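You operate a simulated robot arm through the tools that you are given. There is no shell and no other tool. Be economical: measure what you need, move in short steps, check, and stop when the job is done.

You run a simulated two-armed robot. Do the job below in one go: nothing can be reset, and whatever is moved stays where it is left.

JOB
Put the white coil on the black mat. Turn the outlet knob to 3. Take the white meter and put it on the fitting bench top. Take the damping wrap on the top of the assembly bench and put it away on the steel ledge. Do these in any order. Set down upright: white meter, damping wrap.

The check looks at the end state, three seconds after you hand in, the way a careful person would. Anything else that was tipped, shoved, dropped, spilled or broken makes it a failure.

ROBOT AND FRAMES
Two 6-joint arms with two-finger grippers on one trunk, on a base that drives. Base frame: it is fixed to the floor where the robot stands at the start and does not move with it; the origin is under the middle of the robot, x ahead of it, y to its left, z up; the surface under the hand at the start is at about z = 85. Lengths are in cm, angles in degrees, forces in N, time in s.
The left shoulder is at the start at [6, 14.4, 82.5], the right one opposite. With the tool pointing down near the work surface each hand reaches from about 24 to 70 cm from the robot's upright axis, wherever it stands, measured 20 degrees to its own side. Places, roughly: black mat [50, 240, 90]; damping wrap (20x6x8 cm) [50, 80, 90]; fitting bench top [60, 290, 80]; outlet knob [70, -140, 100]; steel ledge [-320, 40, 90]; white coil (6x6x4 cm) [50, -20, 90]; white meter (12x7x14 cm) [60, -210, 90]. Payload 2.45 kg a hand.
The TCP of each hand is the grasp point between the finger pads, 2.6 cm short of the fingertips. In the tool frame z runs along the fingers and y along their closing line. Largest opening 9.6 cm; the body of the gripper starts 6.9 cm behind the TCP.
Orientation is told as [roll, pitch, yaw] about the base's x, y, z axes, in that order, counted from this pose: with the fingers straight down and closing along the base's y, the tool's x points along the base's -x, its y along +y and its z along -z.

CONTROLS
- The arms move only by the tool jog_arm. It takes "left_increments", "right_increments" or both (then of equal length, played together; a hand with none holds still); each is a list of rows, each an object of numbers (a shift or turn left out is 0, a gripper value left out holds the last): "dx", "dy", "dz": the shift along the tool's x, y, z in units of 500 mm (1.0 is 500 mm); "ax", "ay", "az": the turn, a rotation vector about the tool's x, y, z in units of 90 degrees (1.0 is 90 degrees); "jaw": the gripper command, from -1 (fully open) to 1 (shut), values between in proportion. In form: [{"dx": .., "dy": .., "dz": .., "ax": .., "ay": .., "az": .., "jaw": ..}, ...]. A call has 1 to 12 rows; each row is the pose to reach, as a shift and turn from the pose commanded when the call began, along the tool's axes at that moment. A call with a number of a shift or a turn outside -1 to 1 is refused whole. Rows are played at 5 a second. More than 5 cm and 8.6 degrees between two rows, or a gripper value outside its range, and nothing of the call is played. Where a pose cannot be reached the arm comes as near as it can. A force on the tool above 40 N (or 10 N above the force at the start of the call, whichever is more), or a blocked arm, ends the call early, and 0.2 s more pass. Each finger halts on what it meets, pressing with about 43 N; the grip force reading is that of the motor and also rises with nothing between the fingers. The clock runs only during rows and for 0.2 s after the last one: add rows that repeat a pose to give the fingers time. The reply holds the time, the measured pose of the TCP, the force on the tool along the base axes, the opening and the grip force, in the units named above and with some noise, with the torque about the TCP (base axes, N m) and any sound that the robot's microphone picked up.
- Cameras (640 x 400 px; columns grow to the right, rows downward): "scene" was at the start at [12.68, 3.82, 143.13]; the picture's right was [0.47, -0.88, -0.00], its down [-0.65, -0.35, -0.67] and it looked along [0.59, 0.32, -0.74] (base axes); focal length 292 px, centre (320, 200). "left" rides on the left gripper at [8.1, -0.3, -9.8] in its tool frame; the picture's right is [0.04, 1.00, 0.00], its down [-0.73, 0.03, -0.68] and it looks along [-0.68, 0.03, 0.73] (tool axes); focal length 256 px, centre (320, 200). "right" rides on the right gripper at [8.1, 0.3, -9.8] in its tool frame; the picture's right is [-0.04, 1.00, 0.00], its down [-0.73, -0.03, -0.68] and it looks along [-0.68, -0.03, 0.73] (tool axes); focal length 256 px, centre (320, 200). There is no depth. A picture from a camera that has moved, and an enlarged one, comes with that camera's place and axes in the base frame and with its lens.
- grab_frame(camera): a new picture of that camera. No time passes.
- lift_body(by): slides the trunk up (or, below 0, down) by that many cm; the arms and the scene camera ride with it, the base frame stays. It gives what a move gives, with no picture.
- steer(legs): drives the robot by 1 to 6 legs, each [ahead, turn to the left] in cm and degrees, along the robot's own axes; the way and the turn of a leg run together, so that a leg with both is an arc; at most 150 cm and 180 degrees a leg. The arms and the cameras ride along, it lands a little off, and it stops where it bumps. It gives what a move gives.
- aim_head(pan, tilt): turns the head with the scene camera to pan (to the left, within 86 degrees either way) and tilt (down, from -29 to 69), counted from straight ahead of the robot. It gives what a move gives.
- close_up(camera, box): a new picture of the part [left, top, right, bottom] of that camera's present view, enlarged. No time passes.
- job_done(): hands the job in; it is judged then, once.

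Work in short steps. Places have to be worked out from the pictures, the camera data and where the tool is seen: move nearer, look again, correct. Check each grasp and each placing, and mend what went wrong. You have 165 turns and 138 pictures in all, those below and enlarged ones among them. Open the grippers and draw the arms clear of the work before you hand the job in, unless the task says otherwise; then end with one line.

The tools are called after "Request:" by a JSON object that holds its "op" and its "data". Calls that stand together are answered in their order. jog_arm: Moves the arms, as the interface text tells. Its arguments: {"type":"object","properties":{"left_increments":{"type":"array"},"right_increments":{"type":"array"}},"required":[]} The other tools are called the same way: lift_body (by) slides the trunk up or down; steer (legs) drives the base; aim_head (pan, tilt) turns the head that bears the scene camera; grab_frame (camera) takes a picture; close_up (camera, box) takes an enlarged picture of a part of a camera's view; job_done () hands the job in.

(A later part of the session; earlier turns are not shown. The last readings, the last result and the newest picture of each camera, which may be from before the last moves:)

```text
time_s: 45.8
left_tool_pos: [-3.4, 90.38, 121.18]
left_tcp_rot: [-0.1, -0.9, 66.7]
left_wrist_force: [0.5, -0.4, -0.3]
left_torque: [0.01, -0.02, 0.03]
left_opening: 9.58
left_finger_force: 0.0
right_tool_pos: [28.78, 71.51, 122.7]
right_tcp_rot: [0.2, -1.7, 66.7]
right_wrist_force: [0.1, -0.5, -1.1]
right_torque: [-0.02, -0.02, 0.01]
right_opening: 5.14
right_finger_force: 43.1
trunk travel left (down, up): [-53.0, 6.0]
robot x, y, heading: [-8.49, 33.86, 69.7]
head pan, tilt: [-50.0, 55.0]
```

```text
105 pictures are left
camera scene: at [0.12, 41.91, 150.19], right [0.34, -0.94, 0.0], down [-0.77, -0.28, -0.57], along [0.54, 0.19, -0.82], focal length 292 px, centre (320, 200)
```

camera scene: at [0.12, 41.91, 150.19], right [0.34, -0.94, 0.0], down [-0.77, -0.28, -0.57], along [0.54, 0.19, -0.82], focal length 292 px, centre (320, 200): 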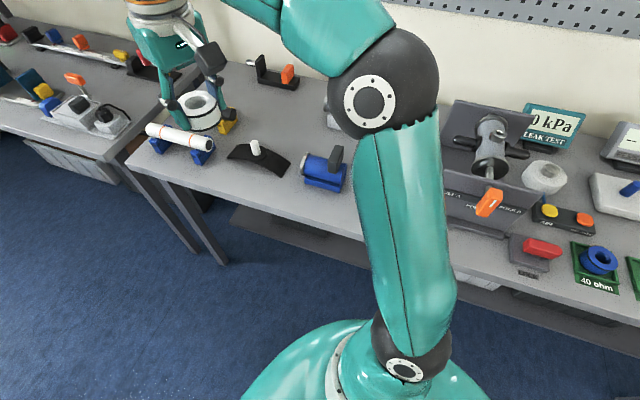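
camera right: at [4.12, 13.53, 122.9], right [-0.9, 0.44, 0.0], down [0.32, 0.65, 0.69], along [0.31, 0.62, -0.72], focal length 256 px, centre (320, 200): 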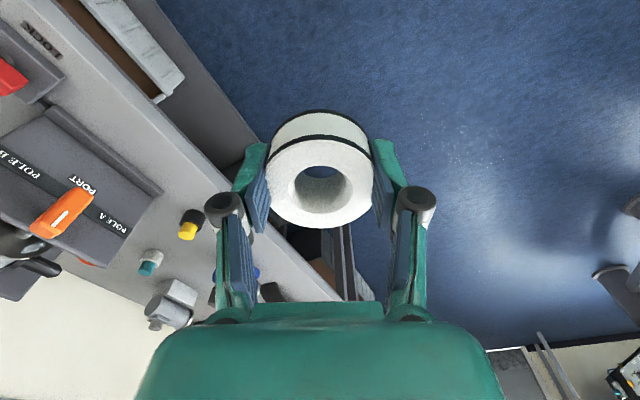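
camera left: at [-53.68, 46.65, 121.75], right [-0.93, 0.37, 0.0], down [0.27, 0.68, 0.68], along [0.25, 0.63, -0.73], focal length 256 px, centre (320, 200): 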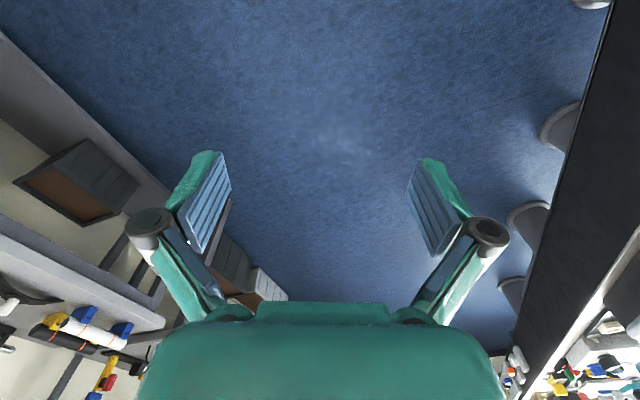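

The base corner met the bench front. Back off, angle away, drive on, and face the bench again.

Request:
{"op": "steer", "data": {"legs": [[-18, 0], [0, 32], [36, 0], [0, -101]]}}

Request:
{"op": "aim_head", "data": {"pan": 30, "tilt": 50}}

Request:
{"op": "grab_frame", "data": {"camera": "scene"}}

```text
time_s: 54.6
left_tool_pos: [25.37, 84.09, 121.22]
left_tcp_rot: [0.0, -0.9, 16.6]
left_wrist_force: [0.6, -1.0, 0.6]
left_torque: [0.09, 0.04, 0.0]
left_opening: 9.59
left_finger_force: 0.0
right_tool_pos: [31.6, 47.16, 122.58]
right_tcp_rot: [0.3, -1.7, 16.7]
right_wrist_force: [1.3, -1.6, -0.5]
right_torque: [0.08, 0.02, -0.03]
right_opening: 5.14
right_finger_force: 42.7
trunk travel left (down, up): [-53.0, 6.0]
robot x, y, heading: [-23.64, 56.88, 17.5]
head pan, tilt: [-50.0, 55.0]
stopped in leg 4: the robot was blocked; the commanded pose is now the measured one
```

```text
time_s: 56.2
left_tool_pos: [25.29, 84.33, 121.26]
left_tcp_rot: [-0.1, -1.1, 16.7]
left_wrist_force: [0.3, -0.5, 0.6]
left_torque: [0.04, -0.02, 0.01]
left_opening: 9.6
left_finger_force: 0.0
right_tool_pos: [31.39, 47.48, 122.7]
right_tcp_rot: [0.1, -1.7, 16.6]
right_wrist_force: [-0.7, 0.2, -1.7]
right_torque: [0.01, 0.04, 0.03]
right_opening: 5.14
right_finger_force: 42.8
trunk travel left (down, up): [-53.0, 6.0]
robot x, y, heading: [-23.28, 56.95, 17.6]
head pan, tilt: [30.0, 50.0]
```

```text
104 pictures are left
camera scene: at [-12.83, 64.46, 150.84], right [0.74, -0.67, 0.0], down [-0.52, -0.57, -0.64], along [0.43, 0.47, -0.77], focal length 292 px, centre (320, 200)
```

scene: 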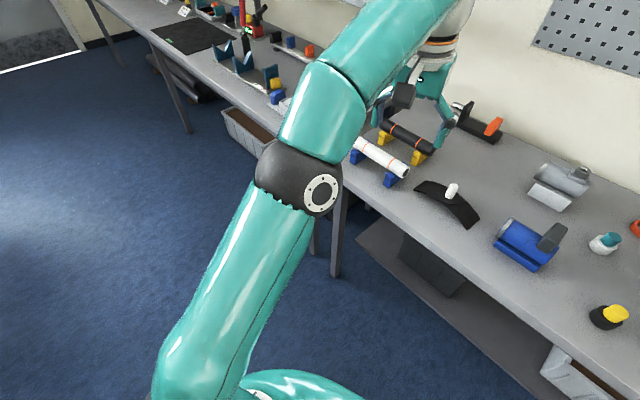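

Rear of the base probably met the island; go forward a bit, then finish the turn.

Request:
{"op": "steer", "data": {"legs": [[12, 0], [0, -17]]}}

Request:
{"op": "grab_frame", "data": {"camera": "scene"}}

```text
time_s: 58.5
left_tool_pos: [42.24, 72.69, 121.32]
left_tcp_rot: [-0.2, -1.1, 0.1]
left_wrist_force: [-0.2, -0.3, 0.3]
left_torque: [-0.01, 0.02, 0.0]
left_opening: 9.59
left_finger_force: 0.0
right_tool_pos: [37.78, 35.62, 122.77]
right_tcp_rot: [0.2, -1.7, -0.1]
right_wrist_force: [-0.3, -0.4, -2.2]
right_torque: [0.03, -0.02, -0.01]
right_opening: 5.14
right_finger_force: 43.0
trunk travel left (down, up): [-53.0, 6.0]
robot x, y, heading: [-12.2, 61.64, 0.9]
head pan, tilt: [30.0, 50.0]
```

```text
103 pictures are left
camera scene: at [0.19, 65.88, 150.85], right [0.51, -0.86, 0.0], down [-0.66, -0.39, -0.64], along [0.55, 0.33, -0.77], focal length 292 px, centre (320, 200)
```

scene: 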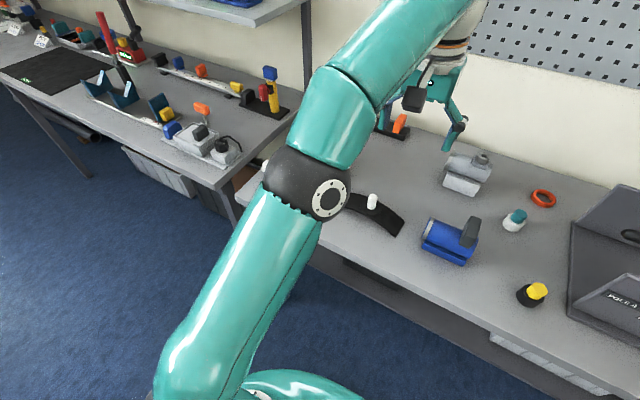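

Well placed now. Look at the wrap through the left camera.

Request:
{"op": "grab_frame", "data": {"camera": "left"}}

Request:
{"op": "close_up", "data": {"camera": "scene", "box": [320, 150, 440, 250]}}

```text
102 pictures are left
camera left: at [33.79, 72.26, 130.97], right [-0.04, 1.0, 0.0], down [0.72, 0.03, 0.69], along [0.69, 0.02, -0.72], focal length 256 px, centre (320, 200)
```

left: 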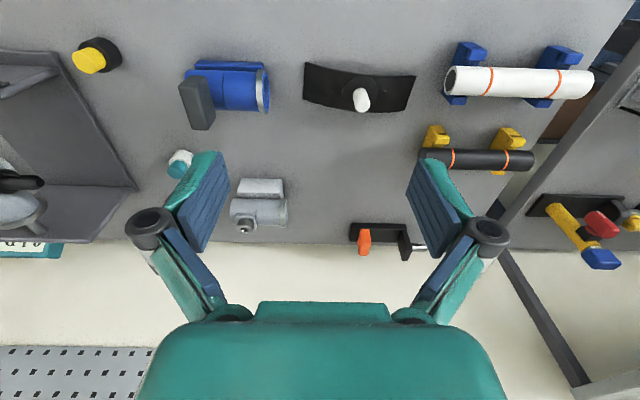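

```text
4.00 times, centred on (380, 200) of scene
camera zoom: at [0.19, 65.88, 150.85], right [0.51, -0.86, 0.0], down [-0.66, -0.39, -0.64], along [0.55, 0.33, -0.77], focal length 1166 px, centre (80, 200)
```

zoom: 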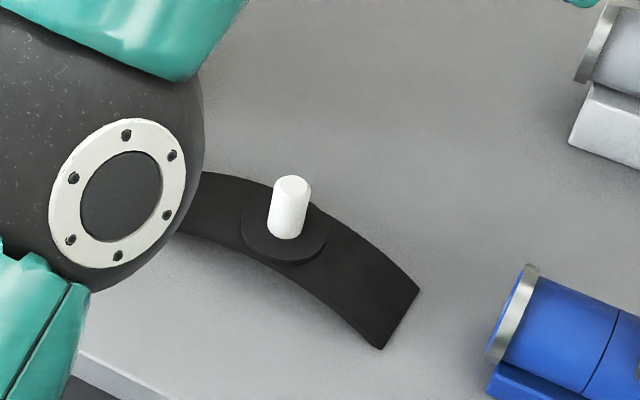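

The wrap is the black arched strip with a white knob at ≈(49,79). Move the left hand above it for a nearer look.

Request:
{"op": "jog_arm", "data": {"left_increments": [{"dx": -0.05, "dy": 0.04, "dz": 0.05}, {"dx": -0.1, "dy": 0.08, "dz": 0.1}, {"dx": -0.13, "dy": 0.12, "dz": 0.16, "ay": 0.012}, {"dx": -0.13, "dy": 0.12, "dz": 0.22, "ay": 0.012}, {"dx": -0.13, "dy": 0.12, "dz": 0.28, "ay": 0.012}, {"dx": -0.13, "dy": 0.12, "dz": 0.28, "ay": 0.012}]}}

Request:
{"op": "grab_frame", "data": {"camera": "left"}}

```text
time_s: 59.9
left_tool_pos: [49.22, 78.61, 109.8]
left_tcp_rot: [-0.2, 0.9, 0.0]
left_wrist_force: [0.7, -0.3, 0.0]
left_torque: [0.02, 0.01, -0.01]
left_opening: 9.59
left_finger_force: 0.0
left hand out of reach, approached as far as the arm can: row 2, 3, 5, 6
right_tool_pos: [37.69, 35.61, 122.79]
right_tcp_rot: [0.0, -1.7, 0.0]
right_wrist_force: [-0.2, 0.4, -1.1]
right_torque: [-0.01, -0.02, 0.03]
right_opening: 5.13
right_finger_force: 42.7
trunk travel left (down, up): [-53.0, 6.0]
robot x, y, heading: [-12.27, 61.64, 0.5]
head pan, tilt: [30.0, 50.0]
```

```text
100 pictures are left
camera left: at [41.08, 78.19, 119.83], right [-0.04, 1.0, 0.0], down [0.74, 0.03, 0.67], along [0.67, 0.03, -0.74], focal length 256 px, centre (320, 200)
```

left: 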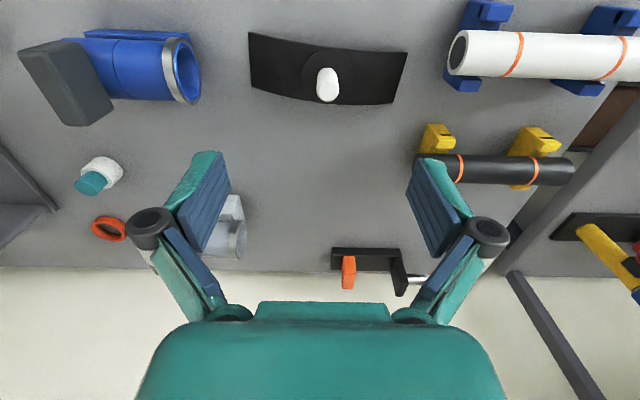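

Near reach limit; drive forward 9 cm and lower the trunk 8 cm, then look.

Request:
{"op": "steer", "data": {"legs": [[9, 0]]}}

Request:
{"op": "lift_body", "data": {"by": -8}}

Request:
{"op": "grab_frame", "data": {"camera": "left"}}

Request:
{"op": "grab_frame", "data": {"camera": "scene"}}

```text
time_s: 61.0
left_tool_pos: [58.66, 78.9, 109.78]
left_tcp_rot: [-0.2, 1.0, 0.1]
left_wrist_force: [0.3, -0.5, -0.4]
left_torque: [-0.02, 0.05, -0.04]
left_opening: 9.6
left_finger_force: 0.1
right_tool_pos: [47.19, 35.97, 122.6]
right_tcp_rot: [0.1, -1.5, 0.0]
right_wrist_force: [0.2, 0.6, -1.0]
right_torque: [0.0, 0.06, -0.03]
right_opening: 5.13
right_finger_force: 42.8
trunk travel left (down, up): [-53.0, 6.0]
robot x, y, heading: [-3.2, 61.67, 1.1]
head pan, tilt: [30.0, 50.0]
```

```text
time_s: 62.1
left_tool_pos: [58.48, 78.97, 101.93]
left_tcp_rot: [-0.2, 0.9, 0.1]
left_wrist_force: [0.2, 0.6, 0.6]
left_torque: [-0.01, -0.01, -0.03]
left_opening: 9.6
left_finger_force: 0.1
right_tool_pos: [46.96, 35.89, 114.89]
right_tcp_rot: [0.2, -1.7, 0.0]
right_wrist_force: [-0.2, 0.4, -0.5]
right_torque: [-0.02, 0.03, 0.02]
right_opening: 5.13
right_finger_force: 43.2
trunk travel left (down, up): [-45.0, 14.0]
robot x, y, heading: [-2.8, 62.18, 1.1]
head pan, tilt: [30.0, 50.0]
```

```text
99 pictures are left
camera left: at [50.2, 78.44, 111.92], right [-0.04, 1.0, 0.0], down [0.74, 0.03, 0.67], along [0.67, 0.03, -0.74], focal length 256 px, centre (320, 200)
```

left: 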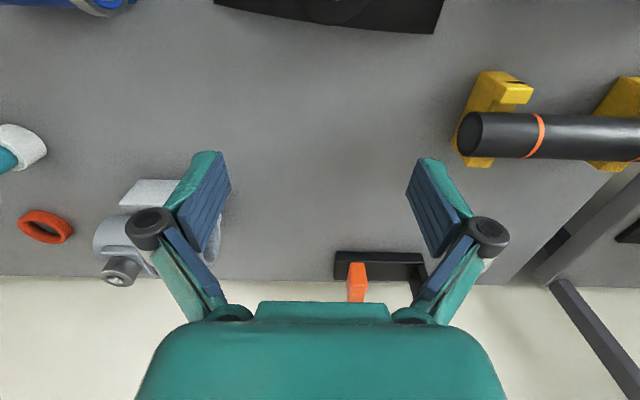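

```text
98 pictures are left
camera scene: at [9.36, 66.07, 142.85], right [0.51, -0.86, 0.0], down [-0.66, -0.39, -0.64], along [0.55, 0.33, -0.77], focal length 292 px, centre (320, 200)
```

scene: 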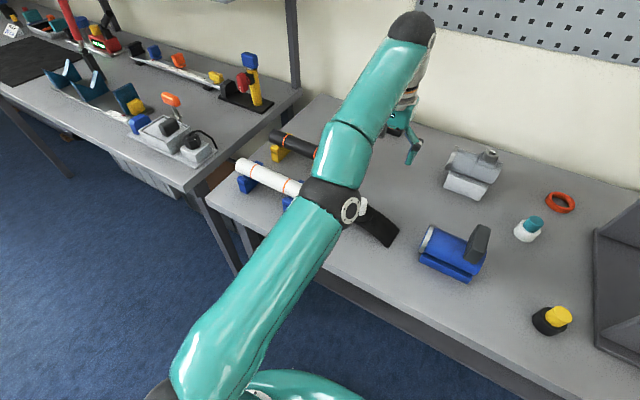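

Move the left hand back to x≈49.5, correct its small tilt, and view the knob from lower down.

Request:
{"op": "jog_arm", "data": {"left_increments": [{"dx": 0.06, "ay": -0.01}, {"dx": 0.12, "ay": -0.01}, {"dx": 0.18, "ay": -0.01}, {"dx": 0.18, "dz": 0.02, "ay": -0.01}]}}

Request:
{"op": "grab_frame", "data": {"camera": "left"}}

Request:
{"op": "close_up", "data": {"camera": "scene", "box": [310, 160, 430, 260]}}

```text
time_s: 63.1
left_tool_pos: [58.3, 78.07, 102.95]
left_tcp_rot: [-0.1, 0.1, 0.1]
left_wrist_force: [0.6, 0.6, -0.1]
left_torque: [-0.03, -0.02, 0.04]
left_opening: 9.59
left_finger_force: 0.0
left hand out of reach, approached as far as the arm can: row 1, 2, 3, 4
right_tool_pos: [47.04, 35.96, 114.74]
right_tcp_rot: [0.1, -1.6, 0.0]
right_wrist_force: [-0.4, 1.0, -2.1]
right_torque: [0.0, 0.04, 0.01]
right_opening: 5.12
right_finger_force: 43.4
trunk travel left (down, up): [-45.0, 14.0]
robot x, y, heading: [-2.94, 62.01, 1.0]
head pan, tilt: [30.0, 50.0]
```

```text
97 pictures are left
camera left: at [49.98, 77.72, 112.6], right [-0.04, 1.0, 0.0], down [0.73, 0.03, 0.68], along [0.68, 0.03, -0.73], focal length 256 px, centre (320, 200)
```

left: 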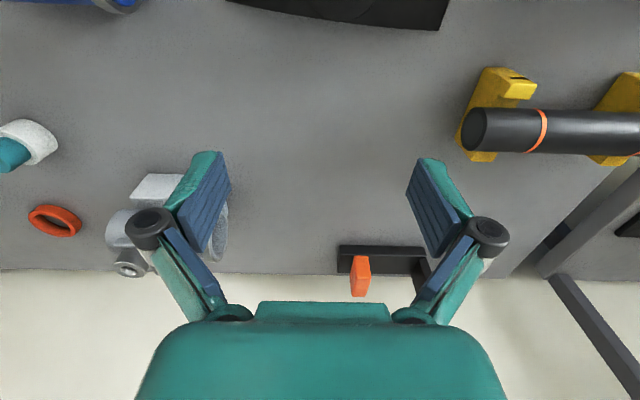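

```text
4.00 times, centred on (370, 210) of scene
camera zoom: at [9.42, 66.07, 142.84], right [0.51, -0.86, 0.0], down [-0.66, -0.39, -0.64], along [0.55, 0.33, -0.77], focal length 1166 px, centre (120, 160)
```

zoom: 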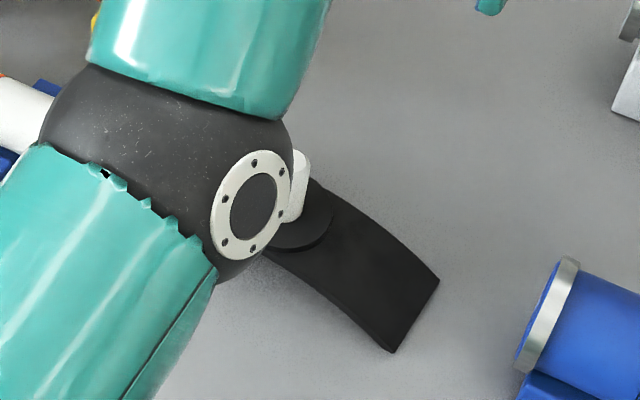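

The left hand did not retract (IK at full extension). Try pulling back with no rotation, in smaller steps.

Request:
{"op": "jog_arm", "data": {"left_increments": [{"dx": 0.03}, {"dx": 0.06}, {"dx": 0.1}, {"dx": 0.14}, {"dx": 0.18}]}}

```text
time_s: 64.3
left_tool_pos: [56.98, 77.77, 104.38]
left_tcp_rot: [0.2, -0.2, -0.1]
left_wrist_force: [-1.1, -0.2, -2.0]
left_torque: [0.05, -0.04, 0.02]
left_opening: 9.59
left_finger_force: 0.0
left hand out of reach, approached as far as the arm can: row 1, 2, 3, 4, 5
right_tool_pos: [46.7, 35.92, 115.16]
right_tcp_rot: [0.0, -2.0, 0.0]
right_wrist_force: [-1.4, 0.2, -0.8]
right_torque: [-0.01, -0.11, -0.01]
right_opening: 5.13
right_finger_force: 42.9
trunk travel left (down, up): [-45.0, 14.0]
robot x, y, heading: [-2.61, 61.64, 0.9]
head pan, tilt: [30.0, 50.0]
```

The elbow hangs low over the bench here, which limits retraction. Raise the trunk and back the base off before retracting the arm.

Request:
{"op": "lift_body", "data": {"by": 12}}

Request:
{"op": "steer", "data": {"legs": [[-9, 0]]}}

Request:
{"op": "jog_arm", "data": {"left_increments": [{"dx": 0.05}, {"dx": 0.1}, {"dx": 0.15}, {"dx": 0.2}]}}

Request:
{"op": "grab_frame", "data": {"camera": "scene"}}

```text
time_s: 65.8
left_tool_pos: [57.36, 77.82, 116.22]
left_tcp_rot: [0.4, -0.1, 0.0]
left_wrist_force: [0.0, 0.3, -0.4]
left_torque: [-0.03, -0.02, -0.04]
left_opening: 9.61
left_finger_force: 0.0
right_tool_pos: [47.02, 35.96, 126.87]
right_tcp_rot: [0.1, -1.8, -0.1]
right_wrist_force: [-0.3, -0.4, -1.3]
right_torque: [0.0, 0.0, 0.0]
right_opening: 5.15
right_finger_force: 42.7
trunk travel left (down, up): [-57.0, 2.0]
robot x, y, heading: [-2.96, 61.79, 1.1]
head pan, tilt: [30.0, 50.0]
```

```text
time_s: 67.0
left_tool_pos: [48.03, 77.63, 116.34]
left_tcp_rot: [0.3, -0.2, 0.1]
left_wrist_force: [-1.3, 0.2, 0.3]
left_torque: [0.01, 0.01, 0.0]
left_opening: 9.62
left_finger_force: 0.1
right_tool_pos: [37.74, 35.9, 126.92]
right_tcp_rot: [0.1, -1.8, 0.1]
right_wrist_force: [-1.3, -0.5, -1.2]
right_torque: [-0.01, -0.02, -0.03]
right_opening: 5.11
right_finger_force: 43.1
trunk travel left (down, up): [-57.0, 2.0]
robot x, y, heading: [-12.04, 61.78, 1.1]
head pan, tilt: [30.0, 50.0]
```

```text
time_s: 68.0
left_tool_pos: [37.98, 77.65, 116.2]
left_tcp_rot: [0.3, -0.2, 0.2]
left_wrist_force: [-0.3, -0.3, 0.1]
left_torque: [0.01, -0.01, -0.01]
left_opening: 9.6
left_finger_force: 0.1
right_tool_pos: [37.66, 35.78, 127.0]
right_tcp_rot: [0.1, -1.6, 0.0]
right_wrist_force: [-0.2, 0.2, -1.3]
right_torque: [0.01, -0.01, -0.03]
right_opening: 5.14
right_finger_force: 43.1
trunk travel left (down, up): [-57.0, 2.0]
robot x, y, heading: [-11.95, 61.86, 1.3]
head pan, tilt: [30.0, 50.0]
```

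```text
95 pictures are left
camera scene: at [0.14, 65.92, 154.86], right [0.51, -0.86, 0.0], down [-0.66, -0.39, -0.64], along [0.55, 0.33, -0.77], focal length 292 px, centre (320, 200)
```

scene: 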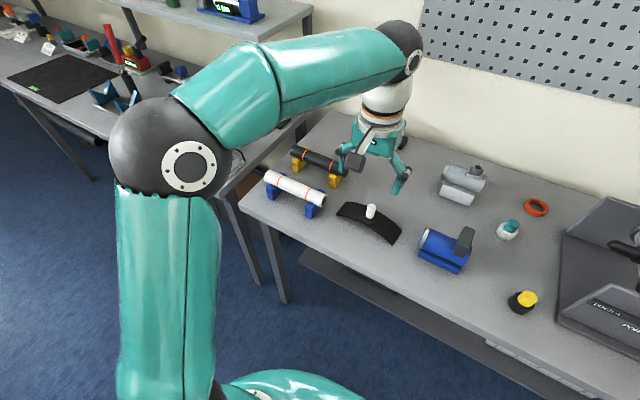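

Arm now moves freely and the wrap is undisturbed. Drive forward 11 cm and look down with the left camera.

Request:
{"op": "steer", "data": {"legs": [[11, 0]]}}

Request:
{"op": "lift_body", "data": {"by": -12}}

Request:
{"op": "grab_frame", "data": {"camera": "left"}}

Request:
{"op": "grab_frame", "data": {"camera": "scene"}}

```text
time_s: 69.2
left_tool_pos: [49.23, 77.95, 116.07]
left_tcp_rot: [0.3, 0.0, 0.2]
left_wrist_force: [0.3, 0.5, -0.8]
left_torque: [0.01, 0.03, -0.04]
left_opening: 9.57
left_finger_force: 0.1
right_tool_pos: [49.03, 36.04, 126.86]
right_tcp_rot: [0.1, -1.6, 0.1]
right_wrist_force: [0.9, -1.5, -0.5]
right_torque: [0.0, 0.06, -0.02]
right_opening: 5.14
right_finger_force: 42.7
trunk travel left (down, up): [-57.0, 2.0]
robot x, y, heading: [-1.14, 61.9, 1.1]
head pan, tilt: [30.0, 50.0]
```

```text
time_s: 70.7
left_tool_pos: [49.01, 77.94, 104.17]
left_tcp_rot: [0.3, -0.1, 0.2]
left_wrist_force: [-0.1, 0.1, -0.4]
left_torque: [-0.04, 0.01, 0.0]
left_opening: 9.59
left_finger_force: 0.1
right_tool_pos: [48.83, 36.04, 114.95]
right_tcp_rot: [0.1, -1.8, 0.1]
right_wrist_force: [-0.1, 0.7, -0.9]
right_torque: [0.02, 0.0, 0.01]
right_opening: 5.13
right_finger_force: 43.2
trunk travel left (down, up): [-45.0, 14.0]
robot x, y, heading: [-1.09, 62.66, 1.0]
head pan, tilt: [30.0, 50.0]
```

```text
94 pictures are left
camera left: at [40.66, 77.39, 114.07], right [-0.04, 1.0, 0.01], down [0.73, 0.03, 0.68], along [0.68, 0.03, -0.73], focal length 256 px, centre (320, 200)
```

left: 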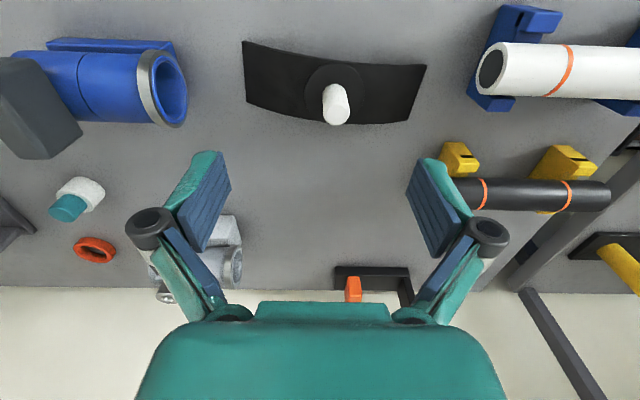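

```text
93 pictures are left
camera scene: at [11.25, 66.12, 142.85], right [0.52, -0.86, 0.0], down [-0.66, -0.39, -0.64], along [0.55, 0.33, -0.77], focal length 292 px, centre (320, 200)
```

scene: 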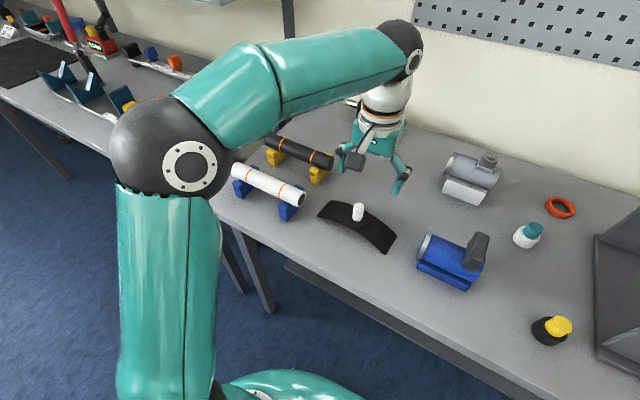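

Knob estimated at (50.4,79.3), top ≈92. Descend above it with jaws half open and check.

Request:
{"op": "jog_arm", "data": {"left_increments": [{"dx": -0.028, "dy": 0.028, "dz": 0.06, "jaw": 0}, {"dx": -0.028, "dy": 0.028, "dz": 0.14, "jaw": 0}, {"dx": -0.028, "dy": 0.028, "dz": 0.2, "jaw": 0}, {"dx": -0.028, "dy": 0.028, "dz": 0.22, "jaw": 0}]}}

Request:
{"op": "grab_frame", "data": {"camera": "left"}}

Request:
{"op": "close_up", "data": {"camera": "scene", "box": [290, 140, 430, 270]}}

```text
time_s: 71.7
left_tool_pos: [50.34, 79.41, 93.1]
left_tcp_rot: [0.2, -0.1, 0.1]
left_wrist_force: [0.2, 0.3, 0.3]
left_torque: [-0.01, -0.02, 0.01]
left_opening: 4.79
left_finger_force: 0.0
right_tool_pos: [48.91, 36.01, 114.88]
right_tcp_rot: [0.1, -1.7, 0.1]
right_wrist_force: [-0.6, 0.0, -1.6]
right_torque: [0.03, 0.01, 0.02]
right_opening: 5.12
right_finger_force: 42.9
trunk travel left (down, up): [-45.0, 14.0]
robot x, y, heading: [-0.85, 62.14, 1.1]
head pan, tilt: [30.0, 50.0]
```

```text
92 pictures are left
camera left: at [42.0, 78.86, 103.03], right [-0.04, 1.0, 0.01], down [0.73, 0.03, 0.68], along [0.68, 0.03, -0.73], focal length 256 px, centre (320, 200)
```

left: 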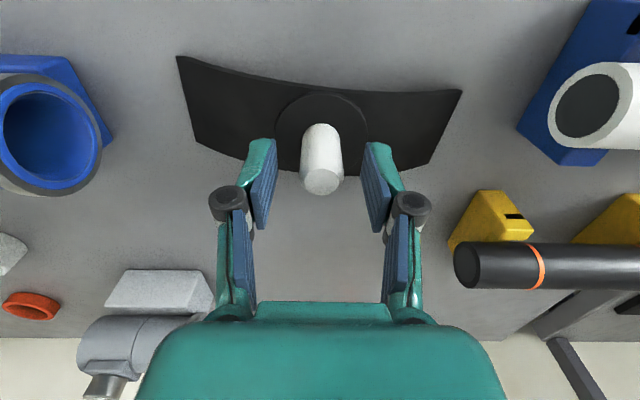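

```text
3.08 times, centred on (360, 205) of scene
camera zoom: at [11.26, 66.11, 142.85], right [0.52, -0.86, 0.0], down [-0.66, -0.39, -0.64], along [0.55, 0.33, -0.77], focal length 897 px, centre (197, 185)
```

zoom: 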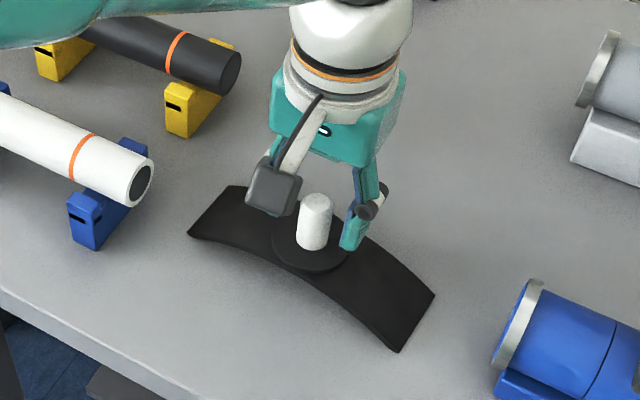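

Knob straddled; crown disc top ≈88. Lower 1.7 cm, shift 0.4 cm nearer, and close.

Request:
{"op": "jog_arm", "data": {"left_increments": [{"dx": 0.008, "dz": 0.034}, {"dx": 0.008, "dz": 0.034, "jaw": 0.6}, {"dx": 0.008, "dz": 0.034, "jaw": 1}, {"dx": 0.008, "dz": 0.034, "jaw": 1}, {"dx": 0.008, "dz": 0.034, "jaw": 1}, {"dx": 0.008, "dz": 0.03, "jaw": 1}, {"dx": 0.008, "dz": 0.0, "jaw": 1}, {"dx": 0.008, "dz": -0.05, "jaw": 1}]}}

Request:
{"op": "grab_frame", "data": {"camera": "left"}}

```text
time_s: 73.5
left_tool_pos: [50.06, 79.35, 95.73]
left_tcp_rot: [0.3, -0.1, 0.0]
left_wrist_force: [-0.9, -0.1, -2.3]
left_torque: [0.01, 0.02, 0.01]
left_opening: 2.3
left_finger_force: 43.2
right_tool_pos: [48.93, 35.98, 114.96]
right_tcp_rot: [0.1, -1.7, 0.1]
right_wrist_force: [0.1, -0.1, -2.1]
right_torque: [0.02, 0.0, 0.01]
right_opening: 5.15
right_finger_force: 43.6
trunk travel left (down, up): [-45.0, 14.0]
robot x, y, heading: [-0.93, 61.95, 1.1]
head pan, tilt: [30.0, 50.0]
```

```text
90 pictures are left
camera left: at [41.68, 78.88, 105.48], right [-0.04, 1.0, 0.01], down [0.73, 0.03, 0.68], along [0.68, 0.03, -0.73], focal length 256 px, centre (320, 200)
```

left: 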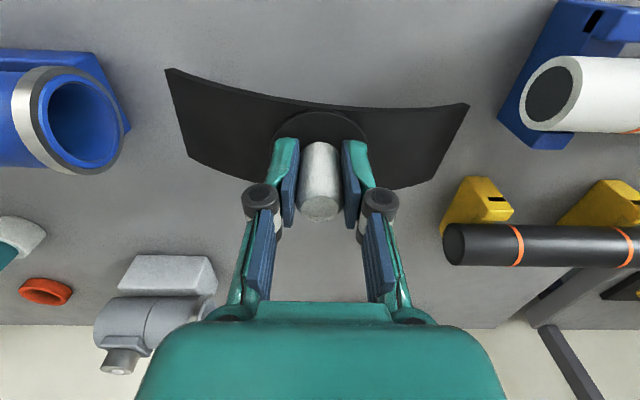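

Wrap held (2.3 cm knob). Raise it, lift trunk, back off, and turn toward +y.

Request:
{"op": "jog_arm", "data": {"left_increments": [{"dz": -0.09}, {"dz": -0.18}, {"dz": -0.27}, {"dz": -0.36}, {"dz": -0.42}]}}

Request:
{"op": "lift_body", "data": {"by": 10}}

Request:
{"op": "steer", "data": {"legs": [[-21, 0], [0, 45]]}}

Request:
{"op": "aim_head", "data": {"pan": 60, "tilt": 40}}

Request:
{"op": "grab_frame", "data": {"camera": "scene"}}

```text
time_s: 74.7
left_tool_pos: [49.88, 79.3, 116.54]
left_tcp_rot: [0.3, -0.2, 0.0]
left_wrist_force: [-0.2, -0.3, -2.1]
left_torque: [0.0, 0.0, -0.03]
left_opening: 2.32
left_finger_force: 42.5
right_tool_pos: [48.88, 36.13, 114.92]
right_tcp_rot: [0.1, -1.7, 0.1]
right_wrist_force: [0.2, -1.0, -0.6]
right_torque: [0.0, 0.02, -0.02]
right_opening: 5.14
right_finger_force: 43.2
trunk travel left (down, up): [-45.0, 14.0]
robot x, y, heading: [-0.96, 62.02, 1.1]
head pan, tilt: [30.0, 50.0]
```

```text
time_s: 76.0
left_tool_pos: [50.0, 79.41, 126.72]
left_tcp_rot: [0.3, -0.4, 0.1]
left_wrist_force: [-0.2, 0.0, -1.9]
left_torque: [0.0, 0.0, 0.03]
left_opening: 2.3
left_finger_force: 43.0
right_tool_pos: [48.88, 36.06, 124.82]
right_tcp_rot: [0.1, -1.7, 0.1]
right_wrist_force: [-0.4, 0.4, -1.4]
right_torque: [0.0, 0.02, 0.0]
right_opening: 5.12
right_finger_force: 43.1
trunk travel left (down, up): [-55.0, 4.0]
robot x, y, heading: [-1.24, 62.26, 1.0]
head pan, tilt: [30.0, 50.0]
```

```text
time_s: 80.0
left_tool_pos: [0.97, 110.46, 126.68]
left_tcp_rot: [0.5, -0.3, 46.0]
left_wrist_force: [0.3, -0.7, -2.0]
left_torque: [-0.05, 0.03, -0.01]
left_opening: 2.31
left_finger_force: 43.2
right_tool_pos: [31.41, 79.47, 124.89]
right_tcp_rot: [0.1, -1.6, 46.0]
right_wrist_force: [0.4, 0.3, -1.0]
right_torque: [0.0, 0.03, 0.01]
right_opening: 5.13
right_finger_force: 43.5
trunk travel left (down, up): [-55.0, 4.0]
robot x, y, heading: [-19.41, 59.17, 46.6]
head pan, tilt: [30.0, 50.0]
```

```text
time_s: 81.0
left_tool_pos: [0.97, 110.39, 126.65]
left_tcp_rot: [0.4, -0.2, 46.0]
left_wrist_force: [0.3, -0.1, -2.6]
left_torque: [-0.04, 0.01, 0.0]
left_opening: 2.32
left_finger_force: 43.0
right_tool_pos: [31.46, 79.48, 124.92]
right_tcp_rot: [0.1, -1.6, 45.9]
right_wrist_force: [0.1, 0.3, -0.7]
right_torque: [-0.04, -0.02, 0.0]
right_opening: 5.16
right_finger_force: 43.2
trunk travel left (down, up): [-55.0, 4.0]
robot x, y, heading: [-19.35, 59.33, 46.7]
head pan, tilt: [60.0, 40.0]
```

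```text
89 pictures are left
camera scene: at [-17.98, 71.83, 154.26], right [0.96, 0.29, 0.0], down [0.18, -0.62, -0.77], along [-0.22, 0.73, -0.64], focal length 292 px, centre (320, 200)
```

scene: 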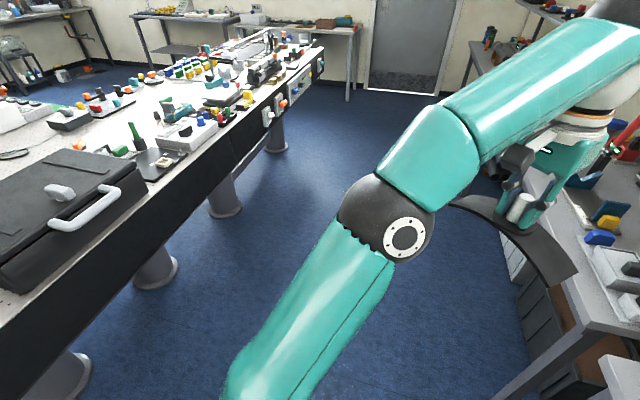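

Clear. Continue turning to ~92° and drive 100 cm.

Request:
{"op": "steer", "data": {"legs": [[0, 45.5], [100, 0]]}}

Request:
{"op": "aim_head", "data": {"pan": -20, "tilt": 40}}

Request:
{"op": "grab_frame", "data": {"camera": "scene"}}

```text
time_s: 88.5
left_tool_pos: [-44.48, 210.38, 126.58]
left_tcp_rot: [0.3, -0.3, 91.3]
left_wrist_force: [0.3, 0.1, -1.7]
left_torque: [-0.03, -0.01, 0.02]
left_opening: 2.32
left_finger_force: 42.3
right_tool_pos: [-1.05, 210.27, 124.97]
right_tcp_rot: [0.1, -1.6, 91.4]
right_wrist_force: [-1.0, -0.4, -1.2]
right_torque: [0.0, -0.05, 0.01]
right_opening: 5.15
right_finger_force: 42.1
trunk travel left (down, up): [-55.0, 4.0]
robot x, y, heading: [-22.22, 159.65, 92.1]
head pan, tilt: [60.0, 40.0]
```

```text
time_s: 90.1
left_tool_pos: [-44.53, 210.39, 126.73]
left_tcp_rot: [0.3, -0.3, 91.4]
left_wrist_force: [-0.4, 0.0, -1.7]
left_torque: [-0.04, -0.02, -0.01]
left_opening: 2.3
left_finger_force: 43.1
right_tool_pos: [-1.06, 210.31, 124.95]
right_tcp_rot: [0.2, -1.6, 91.3]
right_wrist_force: [0.0, 0.1, -0.8]
right_torque: [-0.04, -0.01, 0.01]
right_opening: 5.13
right_finger_force: 42.9
trunk travel left (down, up): [-55.0, 4.0]
robot x, y, heading: [-22.5, 159.77, 92.1]
head pan, tilt: [-20.0, 40.0]
```

```text
88 pictures are left
camera scene: at [-20.31, 174.08, 154.26], right [0.95, -0.31, 0.0], down [-0.2, -0.61, -0.77], along [0.24, 0.73, -0.64], focal length 292 px, centre (320, 200)
```

scene: 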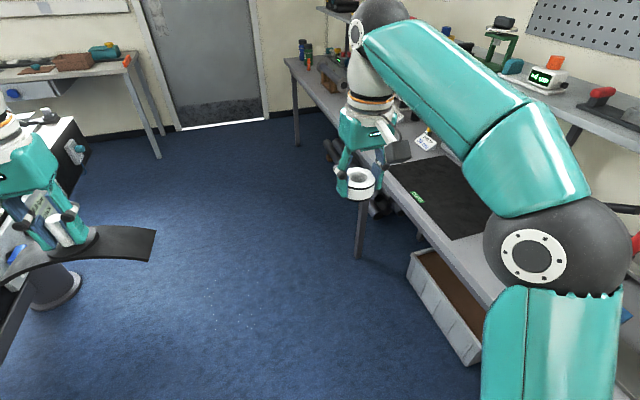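

Mat confirmed at ≈(48,239). Drive on 85 cm, then turn to face the bench.

Request:
{"op": "steer", "data": {"legs": [[88, 0], [0, -92]]}}

Request:
{"op": "aim_head", "data": {"pan": 0, "tilt": 40}}

Request:
{"op": "grab_frame", "data": {"camera": "scene"}}

```text
time_s: 97.9
left_tool_pos: [13.53, 287.34, 126.79]
left_tcp_rot: [0.4, -0.2, 23.1]
left_wrist_force: [0.9, -1.0, -2.0]
left_torque: [0.07, 0.08, -0.02]
left_opening: 2.3
left_finger_force: 42.9
right_tool_pos: [29.56, 247.05, 124.88]
right_tcp_rot: [0.3, -1.6, 23.1]
right_wrist_force: [0.9, -0.4, -2.2]
right_torque: [0.09, 0.07, 0.03]
right_opening: 5.12
right_finger_force: 42.9
trunk travel left (down, up): [-55.0, 4.0]
robot x, y, heading: [-27.87, 253.35, 21.4]
head pan, tilt: [-20.0, 40.0]
stopped in leg 2: the robot was blocked; the commanded pose is now the measured one
```

```text
time_s: 98.8
left_tool_pos: [13.34, 287.85, 126.96]
left_tcp_rot: [0.3, -0.3, 23.0]
left_wrist_force: [0.0, -0.3, -2.6]
left_torque: [0.03, 0.01, 0.01]
left_opening: 2.31
left_finger_force: 43.0
right_tool_pos: [29.16, 247.33, 125.16]
right_tcp_rot: [0.3, -1.8, 23.2]
right_wrist_force: [0.1, -0.3, -1.4]
right_torque: [0.01, -0.03, 0.0]
right_opening: 5.15
right_finger_force: 42.9
trunk travel left (down, up): [-55.0, 4.0]
robot x, y, heading: [-27.78, 253.1, 21.8]
head pan, tilt: [0.0, 40.0]
```

```text
87 pictures are left
camera scene: at [-14.6, 258.69, 154.26], right [0.37, -0.93, 0.0], down [-0.6, -0.24, -0.77], along [0.71, 0.28, -0.64], focal length 292 px, centre (320, 200)
```

scene: 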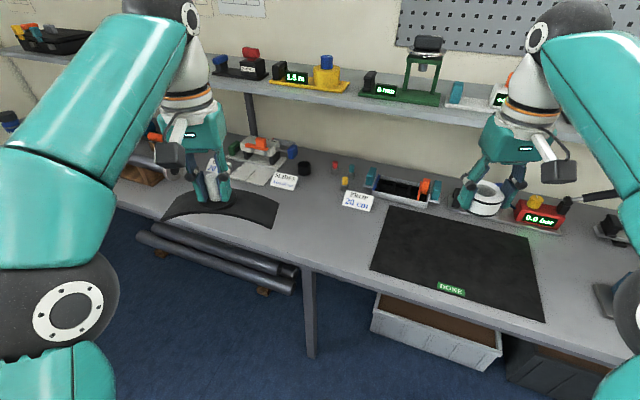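

Rear of the base meets the island again; go forward 13 cm and finish the turn.

Request:
{"op": "steer", "data": {"legs": [[13, 0], [0, -21]]}}

Request:
{"op": "aim_head", "data": {"pan": 0, "tilt": 50}}

Request:
{"op": "grab_frame", "data": {"camera": "scene"}}

```text
time_s: 101.3
left_tool_pos: [35.18, 275.64, 126.81]
left_tcp_rot: [0.3, -0.3, 2.3]
left_wrist_force: [0.0, 0.7, -1.7]
left_torque: [-0.04, 0.03, 0.0]
left_opening: 2.33
left_finger_force: 43.3
right_tool_pos: [35.69, 232.17, 125.16]
right_tcp_rot: [0.1, -1.7, 2.2]
right_wrist_force: [-1.2, -0.6, -0.3]
right_torque: [0.03, 0.02, 0.02]
right_opening: 5.14
right_finger_force: 42.6
trunk travel left (down, up): [-55.0, 4.0]
robot x, y, heading: [-15.3, 260.02, 0.9]
head pan, tilt: [0.0, 40.0]
```

```text
time_s: 102.0
left_tool_pos: [35.25, 275.8, 126.88]
left_tcp_rot: [0.3, -0.2, 2.2]
left_wrist_force: [0.2, 0.8, -2.1]
left_torque: [-0.01, 0.02, -0.01]
left_opening: 2.33
left_finger_force: 43.5
right_tool_pos: [35.63, 232.23, 125.04]
right_tcp_rot: [0.2, -1.7, 2.1]
right_wrist_force: [1.1, 0.5, -1.6]
right_torque: [0.01, 0.02, 0.02]
right_opening: 5.13
right_finger_force: 43.2
trunk travel left (down, up): [-55.0, 4.0]
robot x, y, heading: [-15.55, 260.34, 0.8]
head pan, tilt: [0.0, 50.0]
```

```text
86 pictures are left
camera scene: at [-1.99, 260.22, 152.84], right [0.01, -1.0, 0.0], down [-0.77, -0.01, -0.64], along [0.64, 0.01, -0.77], focal length 292 px, centre (320, 200)
```

scene: 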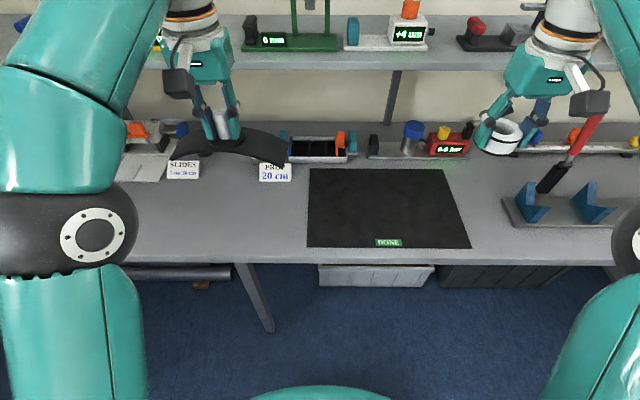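

Mat spans x≈38–69, centre ≈(53,241). Drive forward 12, lower the trunk 10, and view from the right hand.

Request:
{"op": "steer", "data": {"legs": [[12, 0]]}}

Request:
{"op": "lift_body", "data": {"by": -10}}

Request:
{"op": "jog_arm", "data": {"right_increments": [{"dy": 0.08, "ay": 0.019}, {"dx": -0.02, "dy": 0.16, "ay": 0.019}, {"dx": -0.04, "dy": 0.19, "dz": 0.06, "ay": 0.019}, {"dx": -0.04, "dy": 0.19, "dz": 0.14, "ay": 0.019}, {"dx": -0.04, "dy": 0.19, "dz": 0.22, "ay": 0.019}, {"dx": -0.04, "dy": 0.19, "dz": 0.3, "ay": 0.019}]}}

Request:
{"op": "grab_frame", "data": {"camera": "right"}}

Request:
{"op": "grab_frame", "data": {"camera": "scene"}}

```text
time_s: 103.3
left_tool_pos: [47.29, 275.79, 126.84]
left_tcp_rot: [0.3, -0.3, 2.2]
left_wrist_force: [1.2, -0.2, -2.2]
left_torque: [0.0, 0.09, -0.03]
left_opening: 2.34
left_finger_force: 43.1
right_tool_pos: [47.72, 232.28, 125.07]
right_tcp_rot: [0.2, -1.6, 2.1]
right_wrist_force: [0.1, 0.5, -1.6]
right_torque: [0.0, 0.07, -0.03]
right_opening: 5.13
right_finger_force: 43.1
trunk travel left (down, up): [-55.0, 4.0]
robot x, y, heading: [-3.25, 259.94, 0.9]
head pan, tilt: [0.0, 50.0]
```

```text
time_s: 104.6
left_tool_pos: [47.07, 275.75, 116.97]
left_tcp_rot: [0.3, -0.3, 2.2]
left_wrist_force: [0.3, -0.5, -2.9]
left_torque: [-0.01, -0.03, -0.02]
left_opening: 2.3
left_finger_force: 43.3
right_tool_pos: [47.49, 232.33, 115.17]
right_tcp_rot: [0.2, -1.7, 2.1]
right_wrist_force: [0.2, 0.3, -1.2]
right_torque: [-0.02, 0.01, 0.01]
right_opening: 5.1
right_finger_force: 43.6
trunk travel left (down, up): [-45.0, 14.0]
robot x, y, heading: [-3.57, 259.99, 0.8]
head pan, tilt: [0.0, 50.0]
```

```text
time_s: 106.0
left_tool_pos: [47.08, 275.72, 116.95]
left_tcp_rot: [0.3, -0.3, 2.1]
left_wrist_force: [0.7, -0.1, -2.1]
left_torque: [0.0, 0.05, 0.03]
left_opening: 2.31
left_finger_force: 42.7
right_tool_pos: [49.59, 241.75, 99.91]
right_tcp_rot: [0.2, 0.1, 2.2]
right_wrist_force: [-0.2, 0.0, -1.1]
right_torque: [0.01, 0.0, 0.04]
right_opening: 5.11
right_finger_force: 42.7
trunk travel left (down, up): [-45.0, 14.0]
robot x, y, heading: [-3.44, 260.31, 0.7]
head pan, tilt: [0.0, 50.0]
```

```text
85 pictures are left
camera right: at [41.61, 241.7, 109.73], right [0.0, 1.0, 0.0], down [0.73, 0.0, 0.68], along [0.68, 0.0, -0.73], focal length 256 px, centre (320, 200)
```

right: 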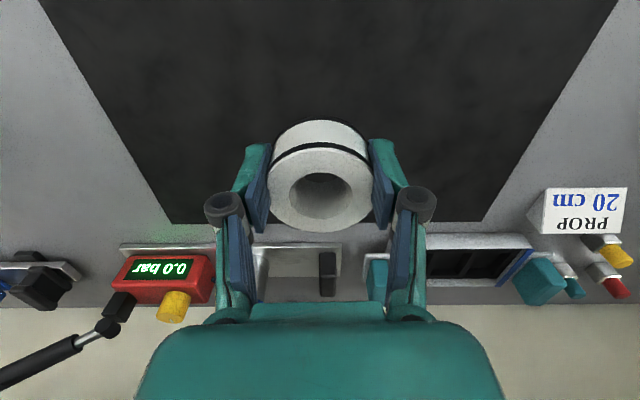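

```text
84 pictures are left
camera scene: at [9.93, 260.37, 142.84], right [0.01, -1.0, 0.0], down [-0.77, -0.01, -0.64], along [0.64, 0.01, -0.77], focal length 292 px, centre (320, 200)
```

scene: 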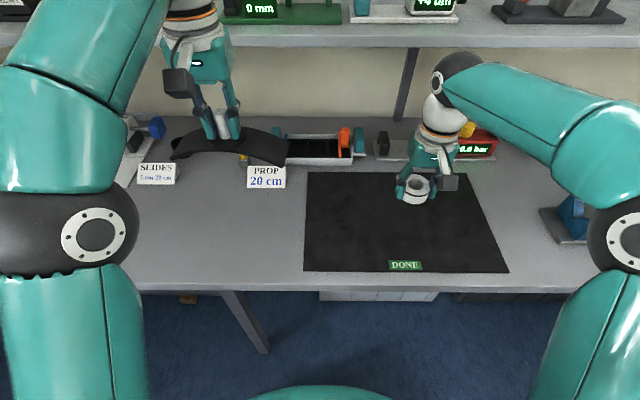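

The coil is well over the mat. Descend slowly until contact.

Request:
{"op": "jog_arm", "data": {"right_increments": [{"dz": 0.06}, {"dz": 0.12}, {"dz": 0.17}, {"dz": 0.2}, {"dz": 0.215}, {"dz": 0.222}, {"dz": 0.228}, {"dz": 0.234}]}}

Request:
{"op": "grab_frame", "data": {"camera": "right"}}

Request:
{"op": "close_up", "data": {"camera": "scene", "box": [360, 150, 480, 230]}}

```text
time_s: 107.8
left_tool_pos: [46.96, 275.86, 117.0]
left_tcp_rot: [0.3, -0.4, 2.2]
left_wrist_force: [0.6, 0.0, -2.0]
left_torque: [0.02, 0.02, 0.01]
left_opening: 2.31
left_finger_force: 43.1
right_tool_pos: [49.62, 242.01, 88.68]
right_tcp_rot: [0.1, -0.2, 2.2]
right_wrist_force: [-2.4, 0.3, 9.4]
right_torque: [0.02, -0.35, 0.0]
right_opening: 5.15
right_finger_force: 43.1
trunk travel left (down, up): [-45.0, 14.0]
robot x, y, heading: [-3.54, 260.31, 0.8]
head pan, tilt: [0.0, 50.0]
```

```text
83 pictures are left
camera right: at [41.55, 242.0, 98.42], right [0.0, 1.0, 0.0], down [0.73, 0.0, 0.68], along [0.68, 0.0, -0.73], focal length 256 px, centre (320, 200)
```

right: 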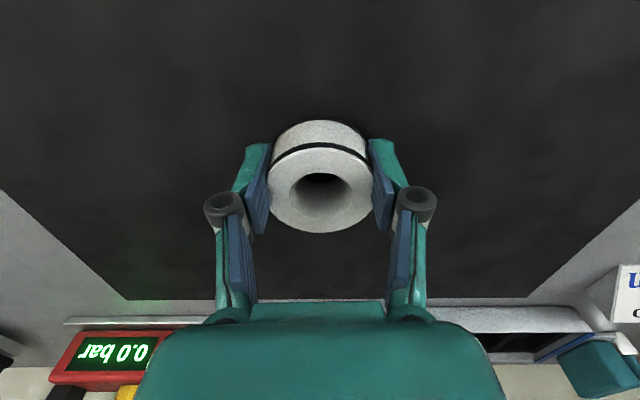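

```text
5.00 times, centred on (420, 190) of scene
camera zoom: at [9.77, 260.42, 142.88], right [0.01, -1.0, 0.0], down [-0.77, -0.01, -0.64], along [0.64, 0.01, -0.77], focal length 1458 px, centre (-180, 250)
```

zoom: 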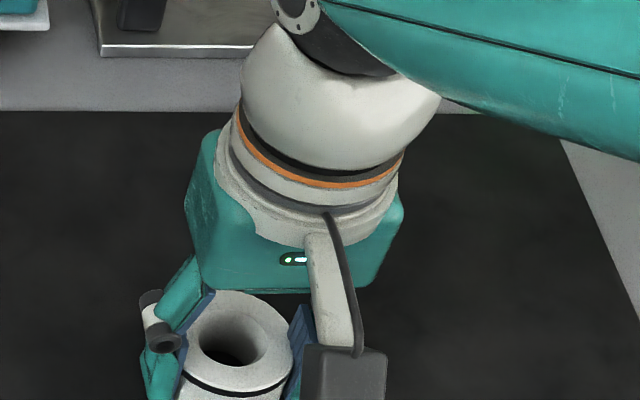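

Contact (9 N up). Release and retreat upward.

Request:
{"op": "jog_arm", "data": {"right_increments": [{"jaw": 0}, {"jaw": -0.6}, {"jaw": -1}, {"jaw": -1}, {"dz": -0.06}, {"dz": -0.14}, {"dz": -0.23}, {"dz": -0.32}, {"dz": -0.41}, {"dz": -0.5}]}}

Request:
{"op": "grab_frame", "data": {"camera": "right"}}

Request:
{"op": "close_up", "data": {"camera": "scene", "box": [290, 140, 530, 290]}}

```text
time_s: 110.0
left_tool_pos: [47.16, 275.82, 116.82]
left_tcp_rot: [0.3, -0.3, 2.2]
left_wrist_force: [1.5, 0.2, -1.3]
left_torque: [-0.01, 0.04, 0.04]
left_opening: 2.3
left_finger_force: 43.3
right_tool_pos: [49.63, 241.98, 113.58]
right_tcp_rot: [0.2, 0.1, 2.1]
right_wrist_force: [1.6, 0.0, -0.1]
right_torque: [0.01, -0.04, -0.03]
right_opening: 9.62
right_finger_force: 0.1
trunk travel left (down, up): [-45.0, 14.0]
robot x, y, heading: [-3.68, 260.2, 0.9]
head pan, tilt: [0.0, 50.0]
```

```text
81 pictures are left
camera right: at [41.68, 241.86, 123.27], right [0.0, 1.0, 0.0], down [0.74, 0.0, 0.68], along [0.68, 0.0, -0.74], focal length 256 px, centre (320, 200)
```

right: 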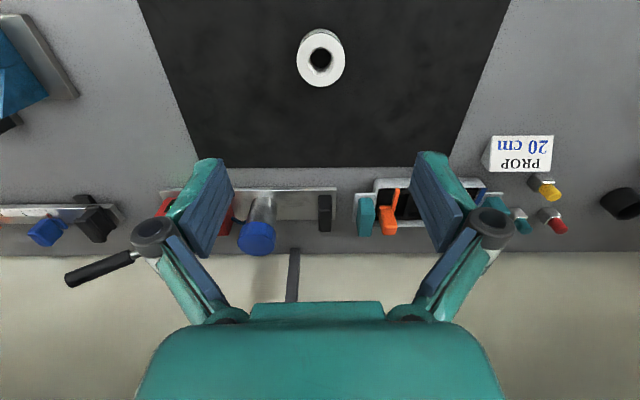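

```text
2.67 times, centred on (410, 215) of scene
camera zoom: at [9.91, 260.43, 142.83], right [0.01, -1.0, 0.0], down [-0.77, -0.01, -0.64], along [0.64, 0.01, -0.77], focal length 777 px, centre (80, 160)
```

zoom: 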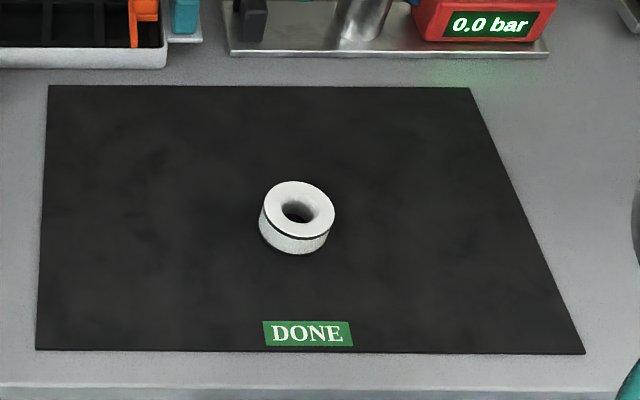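

Coil is on the mat. Raise trunk, back off slightly and turn right to head back along the aisle.

Request:
{"op": "lift_body", "data": {"by": 10}}

Request:
{"op": "steer", "data": {"legs": [[-14, 0], [0, -90]]}}

Request:
{"op": "aim_head", "data": {"pan": 0, "tilt": 25}}

Request:
{"op": "grab_frame", "data": {"camera": "scene"}}

```text
time_s: 111.3
left_tool_pos: [47.03, 275.73, 126.92]
left_tcp_rot: [0.3, -0.4, 2.2]
left_wrist_force: [-0.1, -0.4, -2.5]
left_torque: [0.01, 0.01, 0.02]
left_opening: 2.34
left_finger_force: 43.1
right_tool_pos: [49.77, 241.88, 123.53]
right_tcp_rot: [0.2, 0.2, 2.1]
right_wrist_force: [-0.5, 0.0, -0.3]
right_torque: [0.0, -0.01, 0.0]
right_opening: 9.6
right_finger_force: 0.2
trunk travel left (down, up): [-55.0, 4.0]
robot x, y, heading: [-3.73, 260.32, 1.0]
head pan, tilt: [0.0, 50.0]
```

```text
time_s: 115.7
left_tool_pos: [18.1, 220.67, 126.96]
left_tcp_rot: [0.4, -0.6, -62.4]
left_wrist_force: [-0.6, -0.5, -1.5]
left_torque: [0.05, -0.06, -0.04]
left_opening: 2.3
left_finger_force: 42.7
right_tool_pos: [-11.31, 203.59, 123.44]
right_tcp_rot: [0.4, -0.1, -62.5]
right_wrist_force: [-0.3, 0.1, -1.3]
right_torque: [0.07, -0.05, -0.02]
right_opening: 9.59
right_finger_force: 0.1
trunk travel left (down, up): [-55.0, 4.0]
robot x, y, heading: [-12.74, 262.62, -66.2]
head pan, tilt: [0.0, 50.0]
stopped in leg 2: the robot was blocked; the commanded pose is now the measured one
```

```text
time_s: 116.6
left_tool_pos: [18.51, 220.79, 126.96]
left_tcp_rot: [0.2, -0.6, -62.5]
left_wrist_force: [-0.3, -0.2, -2.0]
left_torque: [0.01, -0.03, 0.0]
left_opening: 2.31
left_finger_force: 42.7
right_tool_pos: [-11.08, 203.8, 123.74]
right_tcp_rot: [0.3, 0.1, -62.7]
right_wrist_force: [-0.7, 0.8, 0.5]
right_torque: [-0.03, -0.02, 0.01]
right_opening: 9.63
right_finger_force: 0.0
trunk travel left (down, up): [-55.0, 4.0]
robot x, y, heading: [-13.12, 262.49, -66.0]
head pan, tilt: [0.0, 25.0]
```

```text
79 pictures are left
camera scene: at [-6.85, 248.29, 156.58], right [-0.91, -0.41, 0.0], down [-0.17, 0.39, -0.91], along [0.37, -0.83, -0.42], focal length 292 px, centre (320, 200)
```

scene: 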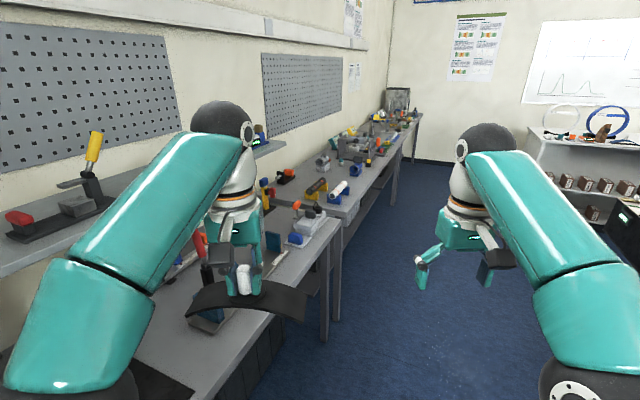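

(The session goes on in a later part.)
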